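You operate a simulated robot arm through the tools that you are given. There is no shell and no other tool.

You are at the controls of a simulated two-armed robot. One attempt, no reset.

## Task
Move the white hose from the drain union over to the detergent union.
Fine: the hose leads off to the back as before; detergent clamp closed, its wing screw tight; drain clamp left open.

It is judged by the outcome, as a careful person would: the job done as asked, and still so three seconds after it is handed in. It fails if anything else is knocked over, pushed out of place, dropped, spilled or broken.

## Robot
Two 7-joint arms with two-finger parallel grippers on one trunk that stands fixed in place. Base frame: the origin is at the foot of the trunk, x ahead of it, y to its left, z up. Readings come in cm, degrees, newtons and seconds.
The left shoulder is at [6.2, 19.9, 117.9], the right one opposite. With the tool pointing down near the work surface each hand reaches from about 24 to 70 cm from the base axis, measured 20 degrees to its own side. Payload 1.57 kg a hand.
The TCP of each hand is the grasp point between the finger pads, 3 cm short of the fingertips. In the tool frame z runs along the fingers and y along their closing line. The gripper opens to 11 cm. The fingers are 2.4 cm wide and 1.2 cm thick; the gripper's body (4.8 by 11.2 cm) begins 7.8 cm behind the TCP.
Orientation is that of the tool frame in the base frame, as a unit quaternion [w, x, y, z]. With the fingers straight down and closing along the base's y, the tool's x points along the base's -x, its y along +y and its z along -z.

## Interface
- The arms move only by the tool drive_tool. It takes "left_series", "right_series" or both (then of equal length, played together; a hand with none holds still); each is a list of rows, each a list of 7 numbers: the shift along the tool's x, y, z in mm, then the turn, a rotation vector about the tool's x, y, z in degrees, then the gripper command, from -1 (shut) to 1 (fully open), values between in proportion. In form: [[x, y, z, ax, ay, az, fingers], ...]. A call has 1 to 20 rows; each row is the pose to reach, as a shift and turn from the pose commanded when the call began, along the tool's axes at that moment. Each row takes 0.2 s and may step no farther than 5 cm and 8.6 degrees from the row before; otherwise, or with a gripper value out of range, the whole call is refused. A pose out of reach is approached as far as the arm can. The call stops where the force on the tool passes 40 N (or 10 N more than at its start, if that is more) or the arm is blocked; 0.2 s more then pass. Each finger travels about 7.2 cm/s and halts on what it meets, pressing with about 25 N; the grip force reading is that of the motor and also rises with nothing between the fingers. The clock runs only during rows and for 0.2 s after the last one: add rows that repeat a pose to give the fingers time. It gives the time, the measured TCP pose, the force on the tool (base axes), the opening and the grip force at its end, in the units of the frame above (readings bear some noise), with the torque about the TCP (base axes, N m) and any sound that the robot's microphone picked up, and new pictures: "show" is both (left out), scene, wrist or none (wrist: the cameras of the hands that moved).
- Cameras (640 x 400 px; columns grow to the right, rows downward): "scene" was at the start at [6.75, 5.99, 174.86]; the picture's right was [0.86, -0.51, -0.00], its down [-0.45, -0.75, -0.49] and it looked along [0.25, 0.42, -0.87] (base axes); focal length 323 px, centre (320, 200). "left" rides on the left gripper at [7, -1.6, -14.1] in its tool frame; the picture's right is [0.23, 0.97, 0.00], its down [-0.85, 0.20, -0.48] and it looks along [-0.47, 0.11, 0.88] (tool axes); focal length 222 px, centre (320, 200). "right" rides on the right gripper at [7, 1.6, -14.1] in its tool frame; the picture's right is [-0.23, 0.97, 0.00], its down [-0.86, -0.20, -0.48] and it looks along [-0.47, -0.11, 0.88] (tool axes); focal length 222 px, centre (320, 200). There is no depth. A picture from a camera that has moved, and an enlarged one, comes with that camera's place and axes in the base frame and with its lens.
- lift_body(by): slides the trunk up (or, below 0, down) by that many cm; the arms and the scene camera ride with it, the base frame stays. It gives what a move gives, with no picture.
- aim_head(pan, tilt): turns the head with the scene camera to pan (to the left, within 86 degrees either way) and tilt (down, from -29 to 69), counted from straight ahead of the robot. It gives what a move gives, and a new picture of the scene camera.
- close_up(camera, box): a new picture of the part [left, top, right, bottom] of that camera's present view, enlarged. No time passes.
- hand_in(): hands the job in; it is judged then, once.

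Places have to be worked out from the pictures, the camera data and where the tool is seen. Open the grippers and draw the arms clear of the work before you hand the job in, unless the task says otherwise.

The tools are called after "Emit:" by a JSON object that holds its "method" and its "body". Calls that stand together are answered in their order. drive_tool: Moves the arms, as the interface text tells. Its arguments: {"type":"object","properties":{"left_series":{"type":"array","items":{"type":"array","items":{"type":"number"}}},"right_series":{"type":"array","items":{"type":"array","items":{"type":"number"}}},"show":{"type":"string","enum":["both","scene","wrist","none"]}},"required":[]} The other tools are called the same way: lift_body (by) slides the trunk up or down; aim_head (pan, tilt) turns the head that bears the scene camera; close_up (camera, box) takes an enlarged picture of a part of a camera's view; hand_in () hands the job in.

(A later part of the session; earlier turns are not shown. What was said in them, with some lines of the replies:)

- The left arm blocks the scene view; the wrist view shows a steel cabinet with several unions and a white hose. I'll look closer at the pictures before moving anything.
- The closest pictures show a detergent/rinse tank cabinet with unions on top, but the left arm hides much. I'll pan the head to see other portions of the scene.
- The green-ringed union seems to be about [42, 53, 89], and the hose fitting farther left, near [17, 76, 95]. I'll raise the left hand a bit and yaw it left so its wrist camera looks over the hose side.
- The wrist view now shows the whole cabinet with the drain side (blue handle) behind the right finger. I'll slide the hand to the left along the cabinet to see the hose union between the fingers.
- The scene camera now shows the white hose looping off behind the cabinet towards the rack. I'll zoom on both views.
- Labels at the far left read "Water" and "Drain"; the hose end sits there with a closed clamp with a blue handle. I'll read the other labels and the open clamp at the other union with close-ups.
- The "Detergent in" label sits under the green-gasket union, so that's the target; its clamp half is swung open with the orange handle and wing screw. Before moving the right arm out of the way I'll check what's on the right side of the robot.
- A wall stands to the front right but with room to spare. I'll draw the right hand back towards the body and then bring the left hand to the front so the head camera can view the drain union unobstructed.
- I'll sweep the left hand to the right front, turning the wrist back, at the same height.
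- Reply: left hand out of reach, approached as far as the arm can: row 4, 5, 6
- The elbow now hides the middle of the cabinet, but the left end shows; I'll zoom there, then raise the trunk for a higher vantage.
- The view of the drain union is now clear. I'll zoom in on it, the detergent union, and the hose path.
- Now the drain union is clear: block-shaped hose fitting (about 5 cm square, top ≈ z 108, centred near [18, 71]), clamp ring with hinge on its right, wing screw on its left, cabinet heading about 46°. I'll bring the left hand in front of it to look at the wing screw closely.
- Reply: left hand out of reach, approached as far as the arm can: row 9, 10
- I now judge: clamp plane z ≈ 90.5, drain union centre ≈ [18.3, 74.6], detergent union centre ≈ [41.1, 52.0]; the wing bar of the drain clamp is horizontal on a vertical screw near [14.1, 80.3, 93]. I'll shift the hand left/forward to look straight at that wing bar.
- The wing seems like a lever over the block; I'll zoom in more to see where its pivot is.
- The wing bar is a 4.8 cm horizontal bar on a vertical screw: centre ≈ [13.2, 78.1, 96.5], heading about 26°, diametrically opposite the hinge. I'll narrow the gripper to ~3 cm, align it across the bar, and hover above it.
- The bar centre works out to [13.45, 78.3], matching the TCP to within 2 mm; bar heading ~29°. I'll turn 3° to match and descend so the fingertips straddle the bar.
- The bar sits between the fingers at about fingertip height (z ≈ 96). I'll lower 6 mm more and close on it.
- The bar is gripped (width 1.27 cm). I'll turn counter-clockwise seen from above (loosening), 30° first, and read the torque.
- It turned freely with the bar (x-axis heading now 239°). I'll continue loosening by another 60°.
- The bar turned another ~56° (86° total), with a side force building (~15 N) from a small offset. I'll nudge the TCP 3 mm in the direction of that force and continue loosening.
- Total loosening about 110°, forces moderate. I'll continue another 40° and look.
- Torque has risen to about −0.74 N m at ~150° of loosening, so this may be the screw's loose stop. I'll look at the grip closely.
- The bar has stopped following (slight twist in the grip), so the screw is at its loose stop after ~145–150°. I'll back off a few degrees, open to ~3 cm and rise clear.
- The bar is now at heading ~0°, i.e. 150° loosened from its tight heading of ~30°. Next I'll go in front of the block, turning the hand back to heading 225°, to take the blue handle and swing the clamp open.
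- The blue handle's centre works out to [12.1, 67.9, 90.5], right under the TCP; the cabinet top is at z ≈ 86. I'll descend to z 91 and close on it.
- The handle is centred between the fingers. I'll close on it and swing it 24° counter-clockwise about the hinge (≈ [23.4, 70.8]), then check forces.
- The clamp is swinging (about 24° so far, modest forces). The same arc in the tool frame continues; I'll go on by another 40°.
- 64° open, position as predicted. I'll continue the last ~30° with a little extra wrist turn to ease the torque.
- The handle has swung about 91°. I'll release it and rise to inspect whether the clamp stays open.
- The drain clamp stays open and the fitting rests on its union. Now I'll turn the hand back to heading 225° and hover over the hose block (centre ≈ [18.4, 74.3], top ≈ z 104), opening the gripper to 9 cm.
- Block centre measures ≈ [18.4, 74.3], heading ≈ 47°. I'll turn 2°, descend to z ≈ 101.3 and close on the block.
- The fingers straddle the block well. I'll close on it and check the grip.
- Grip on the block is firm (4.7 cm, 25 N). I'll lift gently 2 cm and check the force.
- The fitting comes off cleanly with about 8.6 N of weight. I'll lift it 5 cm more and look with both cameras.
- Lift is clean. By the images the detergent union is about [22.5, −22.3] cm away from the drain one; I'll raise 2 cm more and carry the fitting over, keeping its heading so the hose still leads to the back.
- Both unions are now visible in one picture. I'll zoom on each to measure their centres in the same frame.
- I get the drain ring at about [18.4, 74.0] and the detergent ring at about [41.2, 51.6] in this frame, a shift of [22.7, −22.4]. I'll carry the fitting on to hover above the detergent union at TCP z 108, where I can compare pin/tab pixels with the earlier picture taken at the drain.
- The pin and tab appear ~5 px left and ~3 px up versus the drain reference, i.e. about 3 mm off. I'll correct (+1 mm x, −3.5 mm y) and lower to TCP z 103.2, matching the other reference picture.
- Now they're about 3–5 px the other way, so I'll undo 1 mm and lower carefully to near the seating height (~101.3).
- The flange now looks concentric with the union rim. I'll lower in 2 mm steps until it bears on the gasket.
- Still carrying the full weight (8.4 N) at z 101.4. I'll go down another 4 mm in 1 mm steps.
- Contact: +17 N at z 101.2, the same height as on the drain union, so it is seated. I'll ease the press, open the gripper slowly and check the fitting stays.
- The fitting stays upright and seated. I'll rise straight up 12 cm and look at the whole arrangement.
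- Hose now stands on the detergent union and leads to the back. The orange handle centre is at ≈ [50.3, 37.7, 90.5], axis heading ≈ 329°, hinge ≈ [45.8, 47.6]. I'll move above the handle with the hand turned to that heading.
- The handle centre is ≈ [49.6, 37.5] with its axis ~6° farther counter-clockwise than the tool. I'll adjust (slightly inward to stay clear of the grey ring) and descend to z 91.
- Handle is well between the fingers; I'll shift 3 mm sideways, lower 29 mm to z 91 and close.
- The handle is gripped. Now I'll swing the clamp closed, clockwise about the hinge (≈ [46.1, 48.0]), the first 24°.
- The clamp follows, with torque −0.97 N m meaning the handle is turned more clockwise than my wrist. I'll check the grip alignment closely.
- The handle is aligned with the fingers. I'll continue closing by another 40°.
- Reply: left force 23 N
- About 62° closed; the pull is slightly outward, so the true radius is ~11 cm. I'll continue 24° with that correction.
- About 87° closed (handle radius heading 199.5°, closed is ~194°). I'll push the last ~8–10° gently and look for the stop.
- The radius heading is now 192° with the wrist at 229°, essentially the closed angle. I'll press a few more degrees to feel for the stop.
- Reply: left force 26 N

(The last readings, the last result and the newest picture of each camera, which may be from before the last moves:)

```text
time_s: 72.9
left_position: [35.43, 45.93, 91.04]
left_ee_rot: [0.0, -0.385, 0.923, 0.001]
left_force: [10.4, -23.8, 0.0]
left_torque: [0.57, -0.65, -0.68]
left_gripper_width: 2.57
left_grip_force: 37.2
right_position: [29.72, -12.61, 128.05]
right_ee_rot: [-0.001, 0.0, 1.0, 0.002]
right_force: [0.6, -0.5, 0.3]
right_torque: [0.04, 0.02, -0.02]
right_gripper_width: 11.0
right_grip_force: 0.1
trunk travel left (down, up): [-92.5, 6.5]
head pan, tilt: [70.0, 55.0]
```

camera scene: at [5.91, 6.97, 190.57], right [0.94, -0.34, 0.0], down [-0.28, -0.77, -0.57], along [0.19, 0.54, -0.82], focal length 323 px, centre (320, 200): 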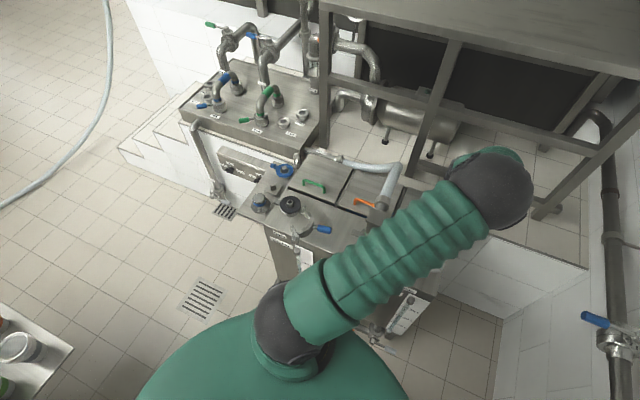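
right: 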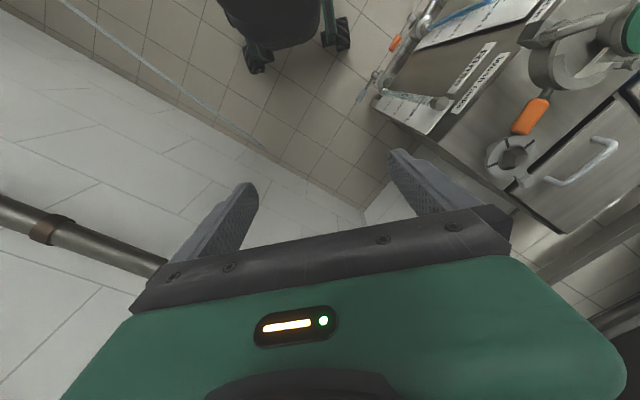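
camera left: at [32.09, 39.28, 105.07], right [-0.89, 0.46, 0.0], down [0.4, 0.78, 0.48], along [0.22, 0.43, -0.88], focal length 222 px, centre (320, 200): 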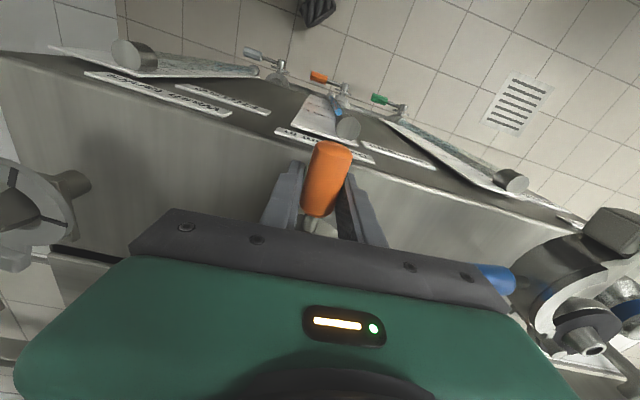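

Force rose to ~26 N against the motion with almost no movement: the clamp is at its closed stop. I'll relax the push, open the gripper and rise to inspect.

Emit:
{"method": "drive_tool", "body": {"left_series": [[2.4, -4, 0, 0, 0, 0, -1], [2.4, -4, 0, 0, 0, 0, -0.5], [2.4, -4, 0, 0, 0, 0, -0.15], [2.4, -4, 0, 0, 0, 0, -0.15], [2.4, -4, -30, 0, 0, 0, -0.15], [2.4, -4, -75, 0, 0, 0, -0.15], [2.4, -4, -120, 0, 0, 0, -0.15], [2.4, -4, -165, 0, 0, 0, -0.15], [2.4, -4, -200, 0, 0, 0, -0.15]], "show": "both"}}

Emit:
{"method": "close_up", "body": {"camera": "left", "box": [220, 90, 420, 220]}}

Emit:
{"method": "close_up", "body": {"camera": "scene", "box": [280, 130, 480, 290]}}

```text
time_s: 74.9
left_position: [34.74, 46.11, 111.28]
left_ee_rot: [0.0, -0.386, 0.922, 0.0]
left_force: [0.0, 0.0, -0.6]
left_torque: [-0.01, -0.02, 0.0]
left_gripper_width: 4.68
left_grip_force: 0.1
right_position: [29.37, -12.34, 128.13]
right_ee_rot: [0.001, 0.0, 1.0, 0.0]
right_force: [0.3, 0.5, 0.0]
right_torque: [0.0, 0.04, -0.03]
right_gripper_width: 10.99
right_grip_force: 0.1
trunk travel left (down, up): [-92.5, 6.5]
head pan, tilt: [70.0, 55.0]
camera scene: at [5.65, 6.85, 190.58], right [0.94, -0.34, 0.0], down [-0.28, -0.77, -0.57], along [0.2, 0.54, -0.82], focal length 323 px, centre (320, 200)
camera left: at [31.11, 39.94, 125.3], right [-0.85, 0.52, 0.0], down [0.46, 0.75, 0.48], along [0.25, 0.41, -0.88], focal length 222 px, centre (320, 200)
```

scene: 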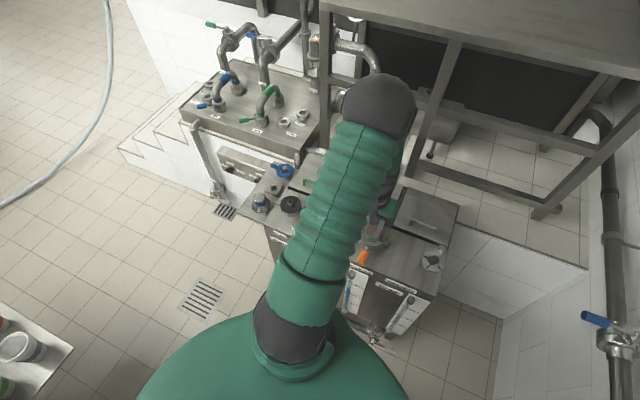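
left: 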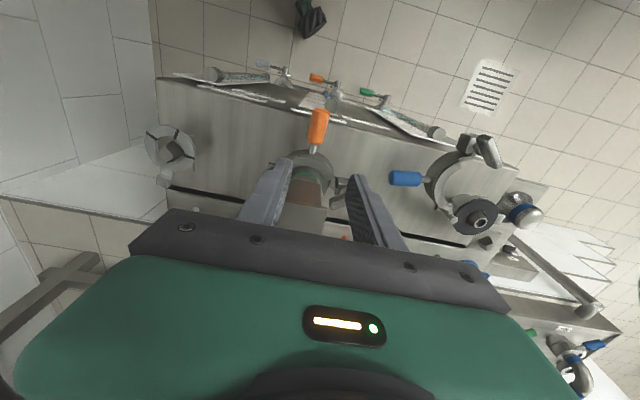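

```text
3.08 times, centred on (320, 155) of left
camera zoom: at [31.11, 39.94, 125.3], right [-0.85, 0.52, 0.0], down [0.46, 0.75, 0.48], along [0.25, 0.41, -0.88], focal length 684 px, centre (320, 338)
```

zoom: 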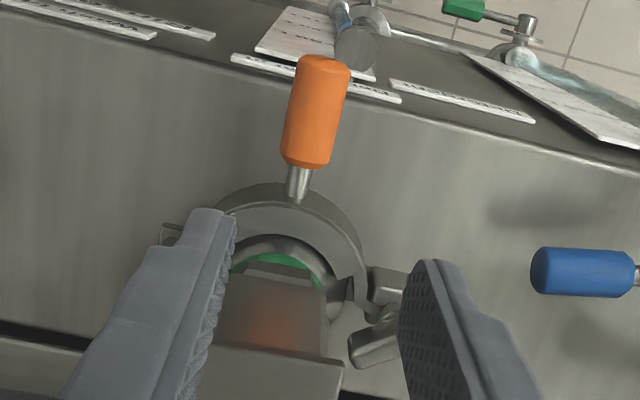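

```text
2.50 times, centred on (380, 210) of scene
camera zoom: at [5.65, 6.85, 190.58], right [0.94, -0.34, 0.0], down [-0.28, -0.77, -0.57], along [0.2, 0.54, -0.82], focal length 808 px, centre (170, 175)
```

zoom: 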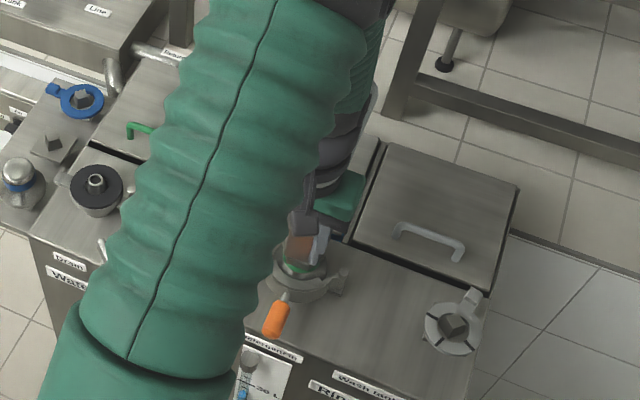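

The clamp is closed round the fitting, orange handle facing front. The wing should now be near [36.2, 55.5, 96.5] with heading ~0°. I'll move above it with fingers narrowed to 3 cm, turning counter-clockwise to x-heading 0°, so that I can tighten clockwise from there.

Emit:
{"method": "drive_tool", "body": {"left_series": [[0, 0, -10, 0, 0, -7, -0.45], [-5, 4, -20, 0, 0, -15, -0.45], [-10, 8, -20, 0, 0, -23, -0.45], [-15, 12, -20, 0, 0, -31, -0.45], [-20, 16, -20, 0, 0, -39, -0.45], [-25, 20, -20, 0, 0, -47, -0.45], [-30, 24, -20, 0, 0, -55, -0.45], [-36, 28, -20, 0, 0, -63, -0.45], [-42, 32, -20, 0, 0, -71, -0.45], [-48, 36, -20, 0, 0, -79, -0.45], [-54, 40, -20, 0, 0, -87, -0.45], [-60, 44, -20, 0, 0, -95, -0.45], [-66, 48, -20, 0, 0, -103, -0.45], [-72, 52, -20, 0, 0, -111, -0.45], [-78, 55, -20, 0, 0, -119, -0.45], [-78, 55, -20, 0, 0, -127, -0.45], [-78, 55, -20, 0, 0, -133, -0.45]], "show": "both"}}

Emit:
{"method": "close_up", "body": {"camera": "left", "box": [220, 90, 420, 220]}}

```text
time_s: 78.5
left_position: [36.76, 55.6, 112.81]
left_ee_rot: [0.001, 1.0, -0.012, 0.0]
left_force: [0.0, -0.2, -0.2]
left_torque: [-0.01, 0.0, 0.01]
left_gripper_width: 3.02
left_grip_force: 0.1
right_position: [29.45, -12.14, 128.1]
right_ee_rot: [-0.001, 0.0, 1.0, 0.0]
right_force: [-0.1, 0.0, 0.0]
right_torque: [-0.02, 0.03, 0.02]
right_gripper_width: 11.01
right_grip_force: 0.1
trunk travel left (down, up): [-92.5, 6.5]
head pan, tilt: [70.0, 55.0]
camera scene: at [5.87, 7.14, 190.56], right [0.94, -0.34, 0.0], down [-0.28, -0.77, -0.57], along [0.19, 0.54, -0.82], focal length 323 px, centre (320, 200)
camera left: at [43.92, 56.98, 126.83], right [0.2, -0.98, 0.0], down [-0.86, -0.18, 0.48], along [-0.47, -0.1, -0.88], focal length 222 px, centre (320, 200)
```

scene: 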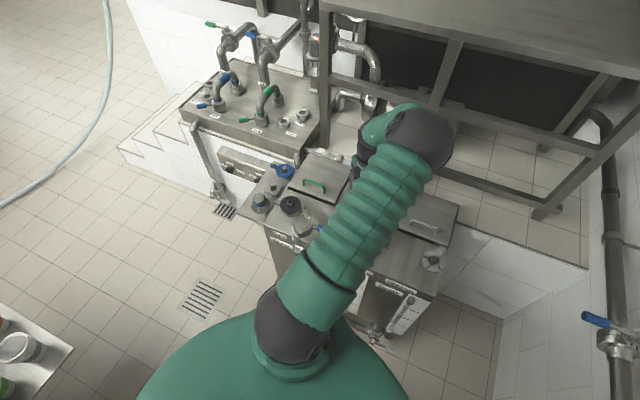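
left: 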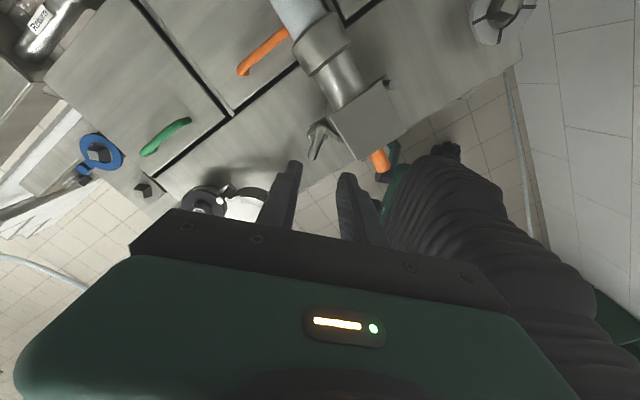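

```text
3.08 times, centred on (320, 155) of left
camera zoom: at [43.92, 56.98, 126.83], right [0.2, -0.98, 0.0], down [-0.86, -0.18, 0.48], along [-0.47, -0.1, -0.88], focal length 684 px, centre (320, 338)
```

zoom: 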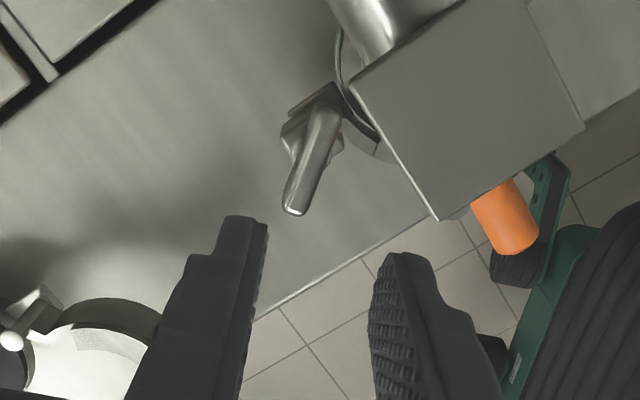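

The bar is at centre ≈ [36.6, 55.85], heading ≈ −7°. I'll turn 6° clockwise, shift 2 mm and descend to z ≈ 98.5.

Emit:
{"method": "drive_tool", "body": {"left_series": [[0, -2, 35, 0, 0, 6, -0.45], [-1, -2, 75, 0, 0, 6, -0.45], [-1, -2, 110, 0, 0, 6, -0.45], [-1, -2, 132, 0, 0, 6, -0.45], [-1, -2, 143, 0, 0, 6, -0.45], [-1, -2, 143, 0, 0, 6, -0.45]], "show": "wrist"}}

Emit:
{"method": "close_up", "body": {"camera": "left", "box": [220, 90, 420, 220]}}

```text
time_s: 79.9
left_position: [36.69, 55.9, 98.51]
left_ee_rot: [0.0, 0.998, -0.066, 0.0]
left_force: [-0.1, 0.1, 0.2]
left_torque: [0.01, 0.04, -0.01]
left_gripper_width: 3.02
left_grip_force: 0.0
right_position: [29.51, -12.07, 128.01]
right_ee_rot: [0.0, 0.001, 1.0, -0.002]
right_force: [0.3, 0.7, -0.3]
right_torque: [-0.03, -0.01, 0.01]
right_gripper_width: 11.02
right_grip_force: 0.0
trunk travel left (down, up): [-92.5, 6.5]
head pan, tilt: [70.0, 55.0]
camera left: at [43.84, 56.46, 112.47], right [0.1, -1.0, 0.0], down [-0.87, -0.09, 0.48], along [-0.48, -0.05, -0.88], focal length 222 px, centre (320, 200)
```

left: 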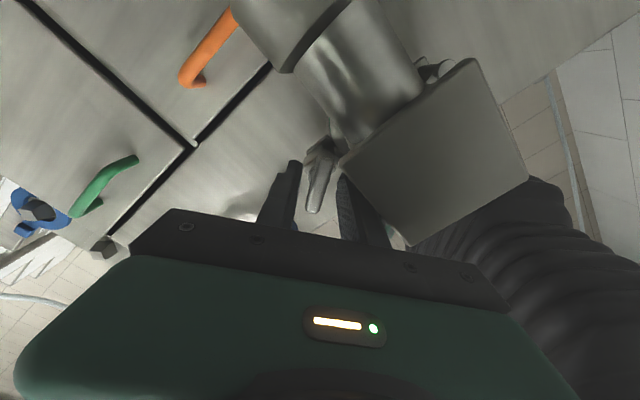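

```text
3.08 times, centred on (320, 155) of left
camera zoom: at [43.84, 56.46, 112.47], right [0.1, -1.0, 0.0], down [-0.87, -0.09, 0.48], along [-0.48, -0.05, -0.88], focal length 684 px, centre (320, 338)
```

zoom: 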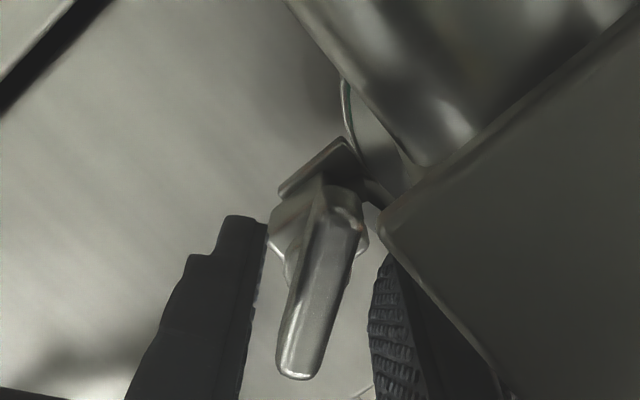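

The bar is aligned between the fingers. I'll lower 5 mm and close.

Emit:
{"method": "drive_tool", "body": {"left_series": [[0, 0, 3, 0, 0, 0, -0.45], [0, 0, 5, 0, 0, 0, -0.45], [0, 0, 5, 0, 0, 0, -0.8], [0, 0, 5, 0, 0, 0, -1], [0, 0, 5, 0, 0, 0, -1]], "show": "wrist"}}

Emit:
{"method": "close_up", "body": {"camera": "left", "box": [220, 90, 420, 220]}}

```text
time_s: 81.1
left_position: [36.69, 55.75, 97.89]
left_ee_rot: [0.001, 0.998, -0.067, 0.001]
left_force: [-0.3, -2.0, -2.5]
left_torque: [0.0, -0.26, 0.0]
left_gripper_width: 1.3
left_grip_force: 29.4
right_position: [29.52, -11.98, 128.14]
right_ee_rot: [0.0, -0.001, 1.0, -0.001]
right_force: [-0.4, -0.3, 0.4]
right_torque: [0.03, 0.0, -0.02]
right_gripper_width: 10.98
right_grip_force: 0.1
trunk travel left (down, up): [-92.5, 6.5]
head pan, tilt: [70.0, 55.0]
camera left: at [43.91, 56.43, 111.96], right [0.1, -1.0, 0.0], down [-0.87, -0.08, 0.48], along [-0.48, -0.05, -0.88], focal length 222 px, centre (320, 200)
```

left: 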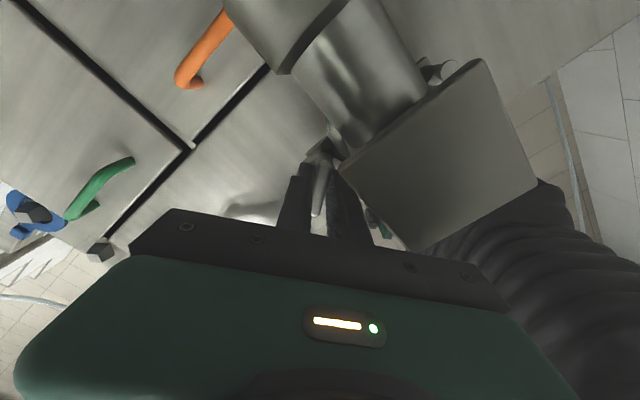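

```text
3.08 times, centred on (320, 155) of left
camera zoom: at [43.91, 56.43, 111.96], right [0.1, -1.0, 0.0], down [-0.87, -0.08, 0.48], along [-0.48, -0.05, -0.88], focal length 684 px, centre (320, 338)
```

zoom: 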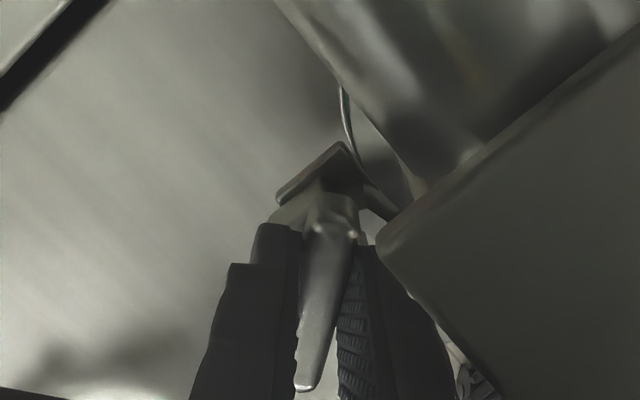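

Bar gripped (1.3 cm). Now I'll turn clockwise (tightening) 42° and read the torque.

Emit:
{"method": "drive_tool", "body": {"left_series": [[0, 0, 0, 0, 0, 7, -1], [0, 0, 0, 0, 0, 14, -1], [0, 0, 0, 0, 0, 21, -1], [0, 0, 0, 0, 0, 28, -1], [0, 0, 0, 0, 0, 35, -1], [0, 0, 0, 0, 0, 42, -1]], "show": "wrist"}}

```text
time_s: 82.5
left_position: [36.52, 55.42, 97.9]
left_ee_rot: [0.002, 0.908, -0.419, -0.001]
left_force: [-10.9, -17.2, -19.3]
left_torque: [-0.1, 0.06, 0.1]
left_gripper_width: 1.25
left_grip_force: 29.9
right_position: [29.41, -12.11, 128.06]
right_ee_rot: [0.0, -0.001, 1.0, 0.0]
right_force: [0.3, 0.5, -0.1]
right_torque: [-0.01, -0.03, 0.0]
right_gripper_width: 11.01
right_grip_force: 0.2
trunk travel left (down, up): [-92.5, 6.5]
head pan, tilt: [70.0, 55.0]
camera left: at [42.4, 51.19, 111.99], right [-0.59, -0.8, 0.0], down [-0.7, 0.52, 0.48], along [-0.39, 0.28, -0.88], focal length 222 px, centre (320, 200)
```

left: 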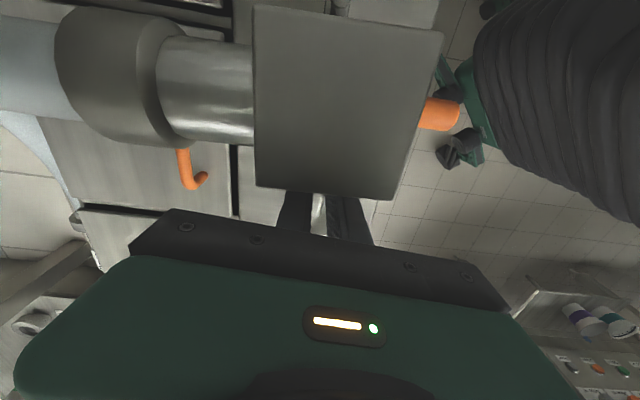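

Turned 42°, with a ~20 N side pull and a downward pull as the screw runs in. I'll follow by shifting ~3 mm sideways and 2 mm down while turning another 40°.

Emit:
{"method": "drive_tool", "body": {"left_series": [[1, 2.5, 2, 0, 0, 0, -1], [1, 2.5, 2, 0, 0, 7, -1], [1, 2.5, 2, 0, 0, 14, -1], [1, 2.5, 2.5, 0, 0, 21, -1], [1, 2.5, 3, 0, 0, 28, -1]], "show": "none"}}

```text
time_s: 83.7
left_position: [36.32, 55.45, 97.96]
left_ee_rot: [0.0, 0.779, -0.627, 0.001]
left_force: [-16.3, -9.6, 1.7]
left_torque: [-0.61, 0.43, 0.15]
left_gripper_width: 1.28
left_grip_force: 29.5
right_position: [29.21, -12.24, 128.16]
right_ee_rot: [0.001, 0.0, 1.0, 0.0]
right_force: [0.4, 0.2, -0.1]
right_torque: [0.03, -0.01, 0.02]
right_gripper_width: 11.01
right_grip_force: 0.1
trunk travel left (down, up): [-92.5, 6.5]
head pan, tilt: [70.0, 55.0]
```

70° so far with little torque. I'll correct 2 mm along the pull and keep turning 40°.

Emit:
{"method": "drive_tool", "body": {"left_series": [[0.6, 2, 0, 0, 0, 0, -1], [0.6, 2, 0, 0, 0, 8, -1], [0.6, 2, 0, 0, 0, 16, -1], [0.6, 2, 0, 0, 0, 24, -1], [0.6, 2, 0, 0, 0, 32, -1], [0.6, 2, 0, 0, 0, 40, -1]], "show": "none"}}

```text
time_s: 85.1
left_position: [36.04, 55.48, 97.95]
left_ee_rot: [0.001, -0.517, 0.856, 0.0]
left_force: [-18.9, -0.5, 9.7]
left_torque: [-0.59, 0.83, 0.08]
left_gripper_width: 1.27
left_grip_force: 29.8
right_position: [29.12, -12.17, 128.33]
right_ee_rot: [0.002, -0.001, 1.0, 0.0]
right_force: [0.2, 0.3, -0.1]
right_torque: [0.02, 0.03, 0.02]
right_gripper_width: 11.0
right_grip_force: 0.0
trunk travel left (down, up): [-92.5, 6.5]
head pan, tilt: [70.0, 55.0]
```

110° so far (x-heading 242°). Tight should come around 202–209°; I'll correct again and turn another 28°, watching the torque.

Emit:
{"method": "drive_tool", "body": {"left_series": [[1.2, 2.2, -0.5, 0, 0, 0, -1], [1.2, 2.2, -0.5, 0, 0, 7, -1], [1.2, 2.2, -0.5, 0, 0, 14, -1], [1.2, 2.2, -0.5, 0, 0, 21, -1], [1.2, 2.2, -0.5, 0, 0, 28, -1]], "show": "wrist"}}

Emit:
{"method": "close_up", "body": {"camera": "left", "box": [220, 90, 420, 220]}}

```text
time_s: 86.3
left_position: [35.72, 55.63, 98.03]
left_ee_rot: [0.001, -0.295, 0.955, 0.0]
left_force: [-17.4, 5.5, 6.4]
left_torque: [0.55, 0.28, 0.16]
left_gripper_width: 1.27
left_grip_force: 30.0
right_position: [29.06, -12.01, 128.22]
right_ee_rot: [0.002, 0.0, 1.0, 0.0]
right_force: [-0.5, -0.4, 0.6]
right_torque: [-0.02, 0.0, -0.05]
right_gripper_width: 11.0
right_grip_force: 0.0
trunk travel left (down, up): [-92.5, 6.5]
head pan, tilt: [70.0, 55.0]
camera left: at [30.98, 50.28, 111.98], right [-0.74, 0.68, 0.0], down [0.59, 0.65, 0.48], along [0.33, 0.35, -0.88], focal length 222 px, centre (320, 200)
```

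left: 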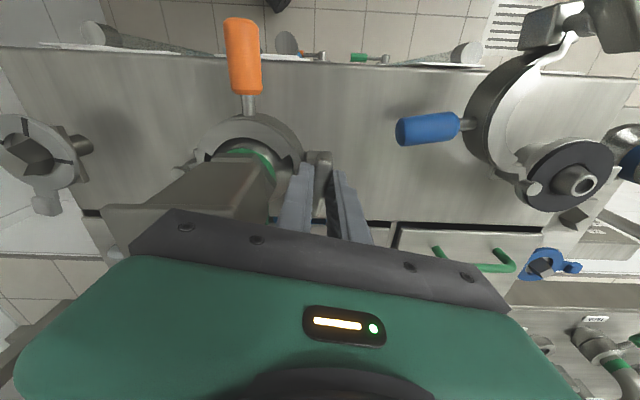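

```text
3.08 times, centred on (320, 155) of left
camera zoom: at [30.98, 50.28, 111.98], right [-0.74, 0.68, 0.0], down [0.59, 0.65, 0.48], along [0.33, 0.35, -0.88], focal length 684 px, centre (320, 338)
```

zoom: 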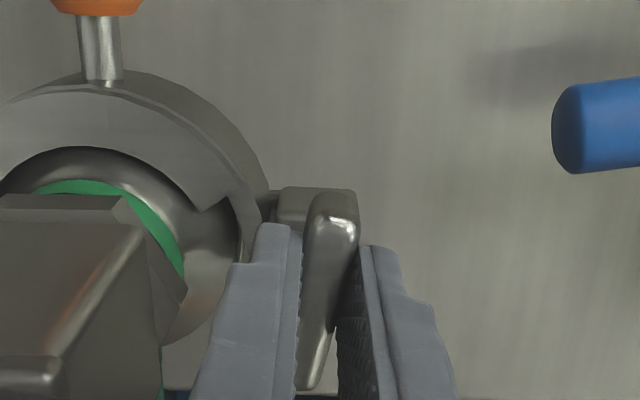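

138° turned, still low torque (0.16). The view now matches the drain's tight-state picture; I'll correct and turn on in small steps until it resists.

Emit:
{"method": "drive_tool", "body": {"left_series": [[1.4, 1.8, 0, 0, 0, 0, -1], [1.4, 1.8, 0, 0, 0, 4, -1], [1.4, 1.8, 0, 0, 0, 8, -1], [1.4, 1.8, 0, 0, 0, 12, -1]], "show": "none"}}

```text
time_s: 87.3
left_position: [35.73, 55.59, 97.88]
left_ee_rot: [0.002, -0.195, 0.981, 0.0]
left_force: [-11.6, 11.3, 10.1]
left_torque: [0.42, -0.06, 0.86]
left_gripper_width: 1.36
left_grip_force: 30.4
right_position: [29.21, -11.8, 128.11]
right_ee_rot: [0.001, -0.001, 1.0, -0.001]
right_force: [0.1, 1.0, -0.6]
right_torque: [0.01, 0.03, -0.01]
right_gripper_width: 11.04
right_grip_force: 0.2
trunk travel left (down, up): [-92.5, 6.5]
head pan, tilt: [70.0, 55.0]
```

Torque jumped to 0.86 N m at 150° of turn: the screw is coming tight. I'll press a further 6° to be sure it's fully home.

Emit:
{"method": "drive_tool", "body": {"left_series": [[-0.5, 0.5, -0.5, 0, 0, 3, -1], [-0.5, 0.5, -0.5, 0, 0, 6, -1], [-0.5, 0.5, -0.5, 0, 0, 6, -1]], "show": "wrist"}}

Emit:
{"method": "close_up", "body": {"camera": "left", "box": [220, 90, 420, 220]}}

```text
time_s: 88.1
left_position: [35.78, 55.69, 98.02]
left_ee_rot: [0.001, -0.143, 0.99, -0.001]
left_force: [-9.7, 12.8, 9.5]
left_torque: [0.4, 0.45, 0.9]
left_gripper_width: 1.62
left_grip_force: 31.7
right_position: [29.2, -12.02, 128.27]
right_ee_rot: [0.002, 0.0, 1.0, -0.002]
right_force: [0.0, 0.7, 1.5]
right_torque: [-0.01, -0.03, 0.02]
right_gripper_width: 11.01
right_grip_force: 0.0
trunk travel left (down, up): [-92.5, 6.5]
head pan, tilt: [70.0, 55.0]
camera left: at [29.58, 52.1, 111.92], right [-0.49, 0.87, 0.0], down [0.76, 0.43, 0.48], along [0.42, 0.24, -0.88], focal length 222 px, centre (320, 200)
```

left: 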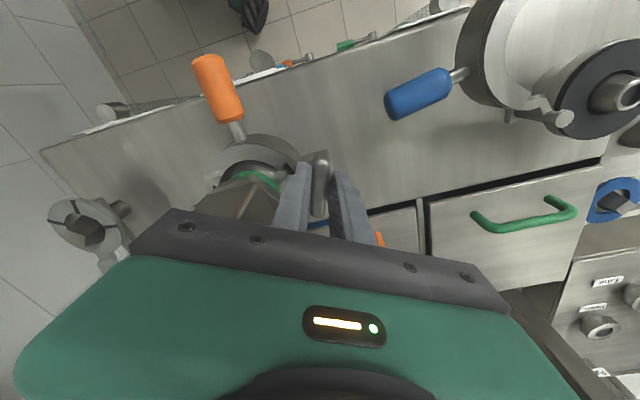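

```text
3.08 times, centred on (320, 155) of left
camera zoom: at [29.58, 52.1, 111.92], right [-0.49, 0.87, 0.0], down [0.76, 0.43, 0.48], along [0.42, 0.24, -0.88], focal length 684 px, centre (320, 338)
```

zoom: 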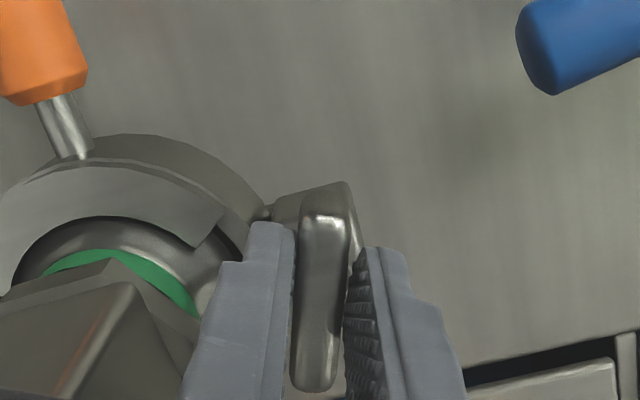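

The bar no longer follows the wrist (it's twisted in the grip at 0.9 N m), so the screw is tight at its stop. I'll open without backing off, then rise and verify the bar's heading.

Emit:
{"method": "drive_tool", "body": {"left_series": [[0, 0, 0, 0, 0, 0, -0.6], [0, 0, 0, 0, 0, 0, -0.4], [0, 0, 0, 0, 0, 0, -0.4], [0, 0, -25, 0, 0, 0, -0.4], [0, 0, -60, 0, 0, 0, -0.4], [0, 0, -100, 0, 0, 0, -0.4], [0, 0, -140, 0, 0, 0, -0.4]], "show": "wrist"}}

Emit:
{"method": "close_up", "body": {"camera": "left", "box": [200, 70, 420, 220]}}

```text
time_s: 89.7
left_position: [35.65, 55.58, 111.74]
left_ee_rot: [0.0, -0.143, 0.99, 0.0]
left_force: [-0.9, -0.6, 0.0]
left_torque: [-0.01, 0.0, -0.01]
left_gripper_width: 3.29
left_grip_force: 0.0
right_position: [29.41, -12.29, 128.01]
right_ee_rot: [0.0, 0.0, 1.0, 0.0]
right_force: [-0.7, 0.4, -0.2]
right_torque: [0.01, 0.01, 0.0]
right_gripper_width: 10.97
right_grip_force: 0.0
trunk travel left (down, up): [-92.5, 6.5]
head pan, tilt: [70.0, 55.0]
camera left: at [29.43, 51.97, 125.82], right [-0.49, 0.87, 0.0], down [0.76, 0.43, 0.48], along [0.42, 0.24, -0.88], focal length 222 px, centre (320, 200)
```

left: 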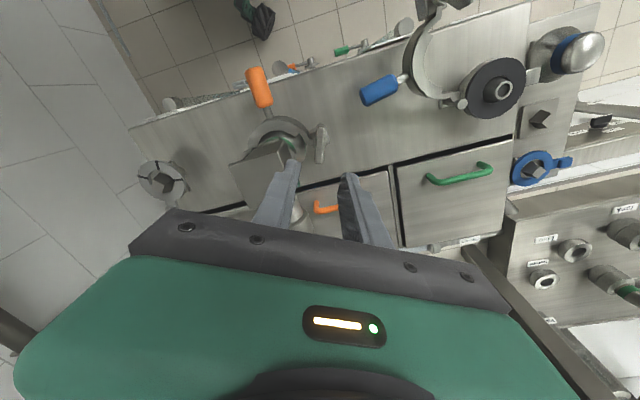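

```text
2.67 times, centred on (310, 145) of left
camera zoom: at [29.43, 51.97, 125.82], right [-0.49, 0.87, 0.0], down [0.76, 0.43, 0.48], along [0.42, 0.24, -0.88], focal length 592 px, centre (347, 347)
```

zoom: 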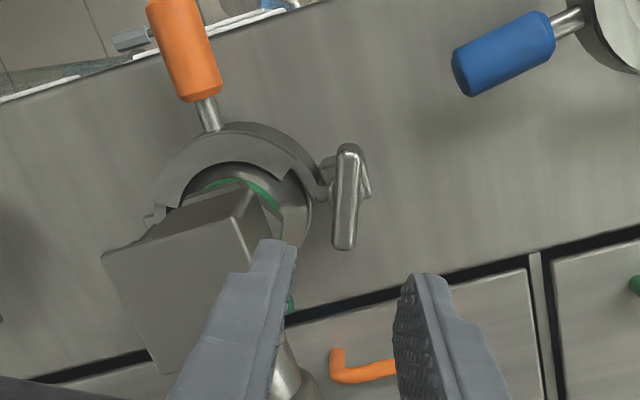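

The bar now stands at heading ≈ 27°, matching the drain wing's original tight heading, so the detergent clamp is closed and tight. I'll draw the left arm clear to the right front and open its gripper, then inspect everything.

Emit:
{"method": "drive_tool", "body": {"left_series": [[0, 0, -40, 0, 0, 0, -0.4], [0, 0, -80, 0, 0, 0, 0.2], [0, 0, -120, 0, 0, 0, 1], [8, -42, -120, 0, 0, 2, 1], [16, -84, -120, 0, 0, 4, 1], [24, -126, -120, 0, 0, 6, 1], [32, -168, -120, 0, 0, 8, 1], [40, -210, -120, 0, 0, 10, 1], [48, -252, -120, 0, 0, 12, 1], [56, -294, -120, 0, 0, 14, 1], [64, -336, -120, 0, 0, 16, 1], [72, -378, -120, 0, 0, 16, 1], [80, -420, -120, 0, 0, 16, 1], [87, -450, -120, 0, 0, 16, 1], [87, -450, -80, 0, 0, 16, 1], [87, -450, -40, 0, 0, 16, 1], [87, -450, -10, 0, 0, 16, 1]], "show": "both"}}

Emit:
{"method": "close_up", "body": {"camera": "scene", "box": [230, 120, 470, 290]}}

```text
time_s: 93.3
left_position: [40.37, 9.99, 112.64]
left_ee_rot: [0.0, -0.004, 1.0, 0.0]
left_force: [-0.3, -0.2, -0.3]
left_torque: [0.02, 0.01, -0.02]
left_gripper_width: 11.01
left_grip_force: 0.1
right_position: [29.56, -12.24, 128.17]
right_ee_rot: [-0.001, 0.0, 1.0, -0.001]
right_force: [-0.2, 0.4, -0.2]
right_torque: [0.0, -0.04, 0.0]
right_gripper_width: 11.01
right_grip_force: 0.0
trunk travel left (down, up): [-92.5, 6.5]
head pan, tilt: [70.0, 55.0]
camera scene: at [6.0, 6.89, 190.57], right [0.94, -0.34, 0.0], down [-0.28, -0.77, -0.57], along [0.19, 0.54, -0.82], focal length 323 px, centre (320, 200)
camera left: at [33.57, 8.2, 126.65], right [-0.23, 0.97, 0.0], down [0.85, 0.21, 0.48], along [0.46, 0.11, -0.88], focal length 222 px, centre (320, 200)
```

scene: 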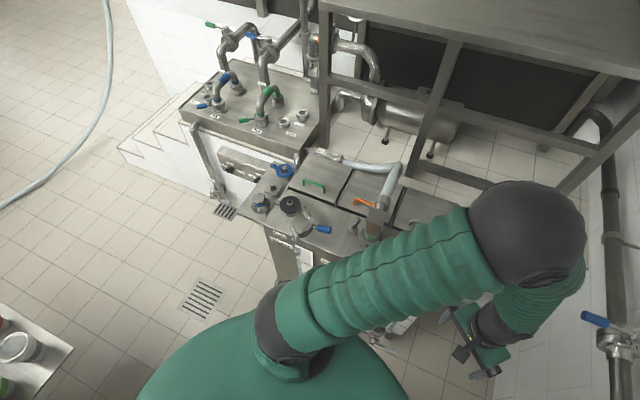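
left: 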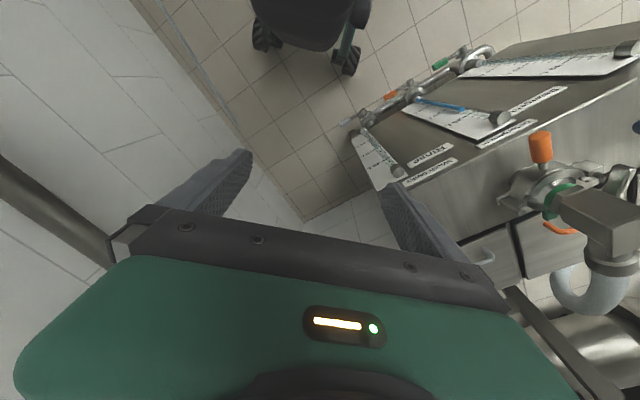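

```text
2.35 times, centred on (350, 205) of scene
camera zoom: at [6.0, 6.89, 190.57], right [0.94, -0.34, 0.0], down [-0.28, -0.77, -0.57], along [0.19, 0.54, -0.82], focal length 760 px, centre (249, 188)
```

zoom: 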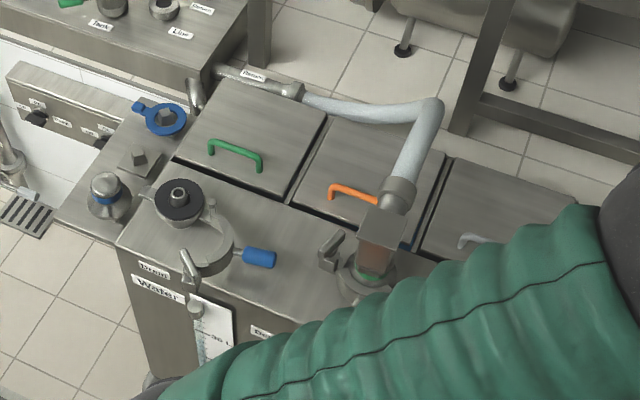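

The hose leads off to the back from the detergent union and the drain clamp is open. I'll zoom on the finished detergent union and the drain clamp for a last check.

Emit:
{"method": "close_up", "body": {"camera": "left", "box": [480, 110, 640, 320]}}

Emit:
{"method": "close_up", "body": {"camera": "scene", "box": [340, 170, 410, 250]}}

Emit:
{"method": "close_up", "body": {"camera": "scene", "box": [270, 170, 350, 260]}}

```text
1.90 times, centred on (560, 215) of left
camera zoom: at [33.57, 8.2, 126.65], right [-0.23, 0.97, 0.0], down [0.85, 0.21, 0.48], along [0.46, 0.11, -0.88], focal length 423 px, centre (-137, 171)
```

zoom: 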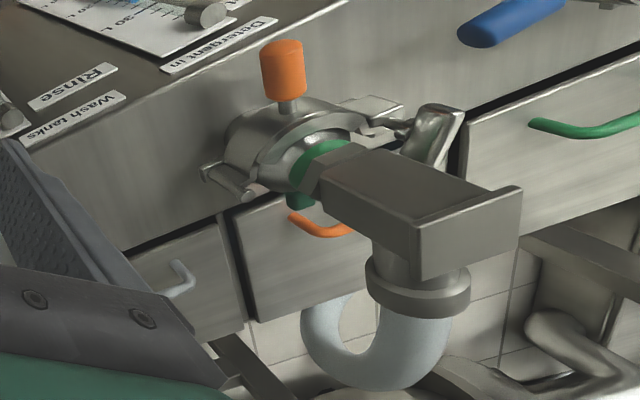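

```text
5.00 times, centred on (375, 210) of scene
camera zoom: at [6.0, 6.89, 190.57], right [0.94, -0.34, 0.0], down [-0.28, -0.77, -0.57], along [0.19, 0.54, -0.82], focal length 1616 px, centre (45, 150)
```

zoom: 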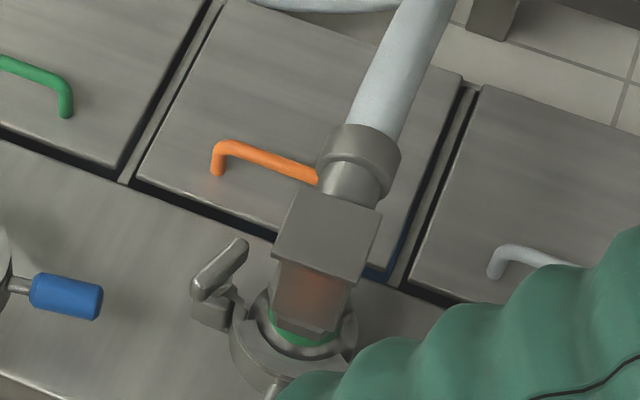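

```text
4.44 times, centred on (310, 215) of scene
camera zoom: at [6.0, 6.89, 190.57], right [0.94, -0.34, 0.0], down [-0.28, -0.77, -0.57], along [0.19, 0.54, -0.82], focal length 1436 px, centre (364, 133)
```

zoom: 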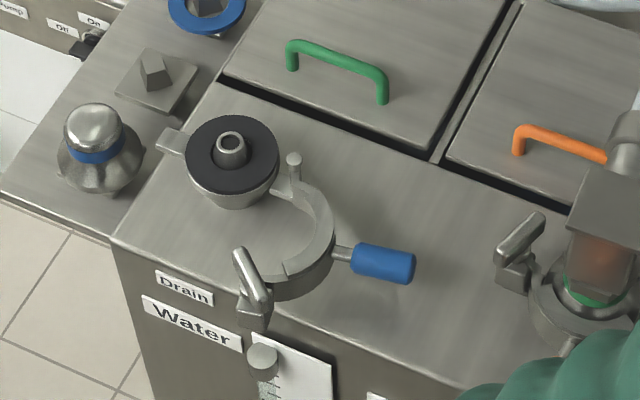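

All as wanted in these views. One more check that the grey ring next to the orange handle's former place wasn't disturbed, using the right hand's camera.

Emit:
{"method": "close_up", "body": {"camera": "right", "box": [320, 0, 640, 200]}}

Emit:
{"method": "aim_head", "body": {"pan": 45, "tilt": 55}}

```text
2.00 times, centred on (480, 100) of right
camera zoom: at [22.65, -10.49, 142.13], right [0.23, 0.97, 0.0], down [0.86, -0.2, 0.48], along [0.47, -0.11, -0.88], focal length 444 px, centre (0, 400)
```

zoom: 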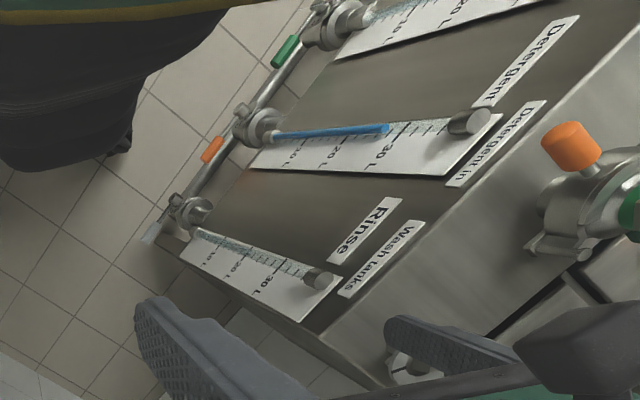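

```text
time_s: 94.2
left_position: [40.49, 9.95, 112.69]
left_ee_rot: [0.0, -0.003, 1.0, 0.0]
left_force: [0.2, -0.7, 0.2]
left_torque: [0.01, -0.02, -0.02]
left_gripper_width: 11.02
left_grip_force: 0.0
right_position: [29.47, -12.17, 128.1]
right_ee_rot: [0.0, -0.001, 1.0, 0.0]
right_force: [-0.7, -0.1, 0.9]
right_torque: [0.02, 0.02, -0.03]
right_gripper_width: 11.01
right_grip_force: 0.0
trunk travel left (down, up): [-92.5, 6.5]
head pan, tilt: [45.0, 55.0]
camera scene: at [8.46, 5.16, 190.57], right [0.71, -0.71, 0.0], down [-0.58, -0.58, -0.57], along [0.4, 0.41, -0.82], focal length 323 px, centre (320, 200)
```

scene: 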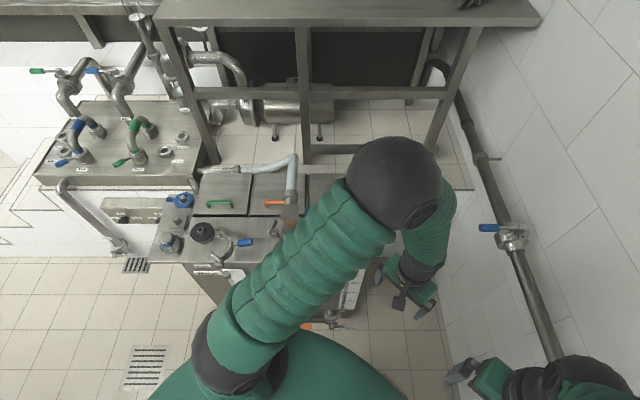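

Everything is in place: hose seated on the detergent union and leading to the back, detergent clamp closed with its wing screw tight, drain clamp open, grippers open and arms clear. Handing in.

Emit:
{"method": "hand_in", "body": {}}

```text
The job is handed in.
```

I moved the white hose from the drain union to the detergent union and handed the job in. I don't have the judged result yet.

- **Hose:** the fitting sits on the detergent union at the same height as it sat on the drain. I kept its heading, so the hose still leads off to the back.
- **Detergent clamp:** it is closed round the fitting. I turned the wing screw about 150° clockwise until it stopped following the wrist at roughly 0.9 N m. The bar now points about 27°, close to the tight heading I measured on the drain clamp at the start.
- **Drain clamp:** it is loosened and swung open about 91°. Its black gasket is still on the union.
- **Arms:** both grippers are open and the hands are drawn clear of the unions.

Nothing looked knocked over or displaced in the last pictures. The grey ring beside the orange handle was partly hidden in my final check. It looked in place, and I felt no contact with it.
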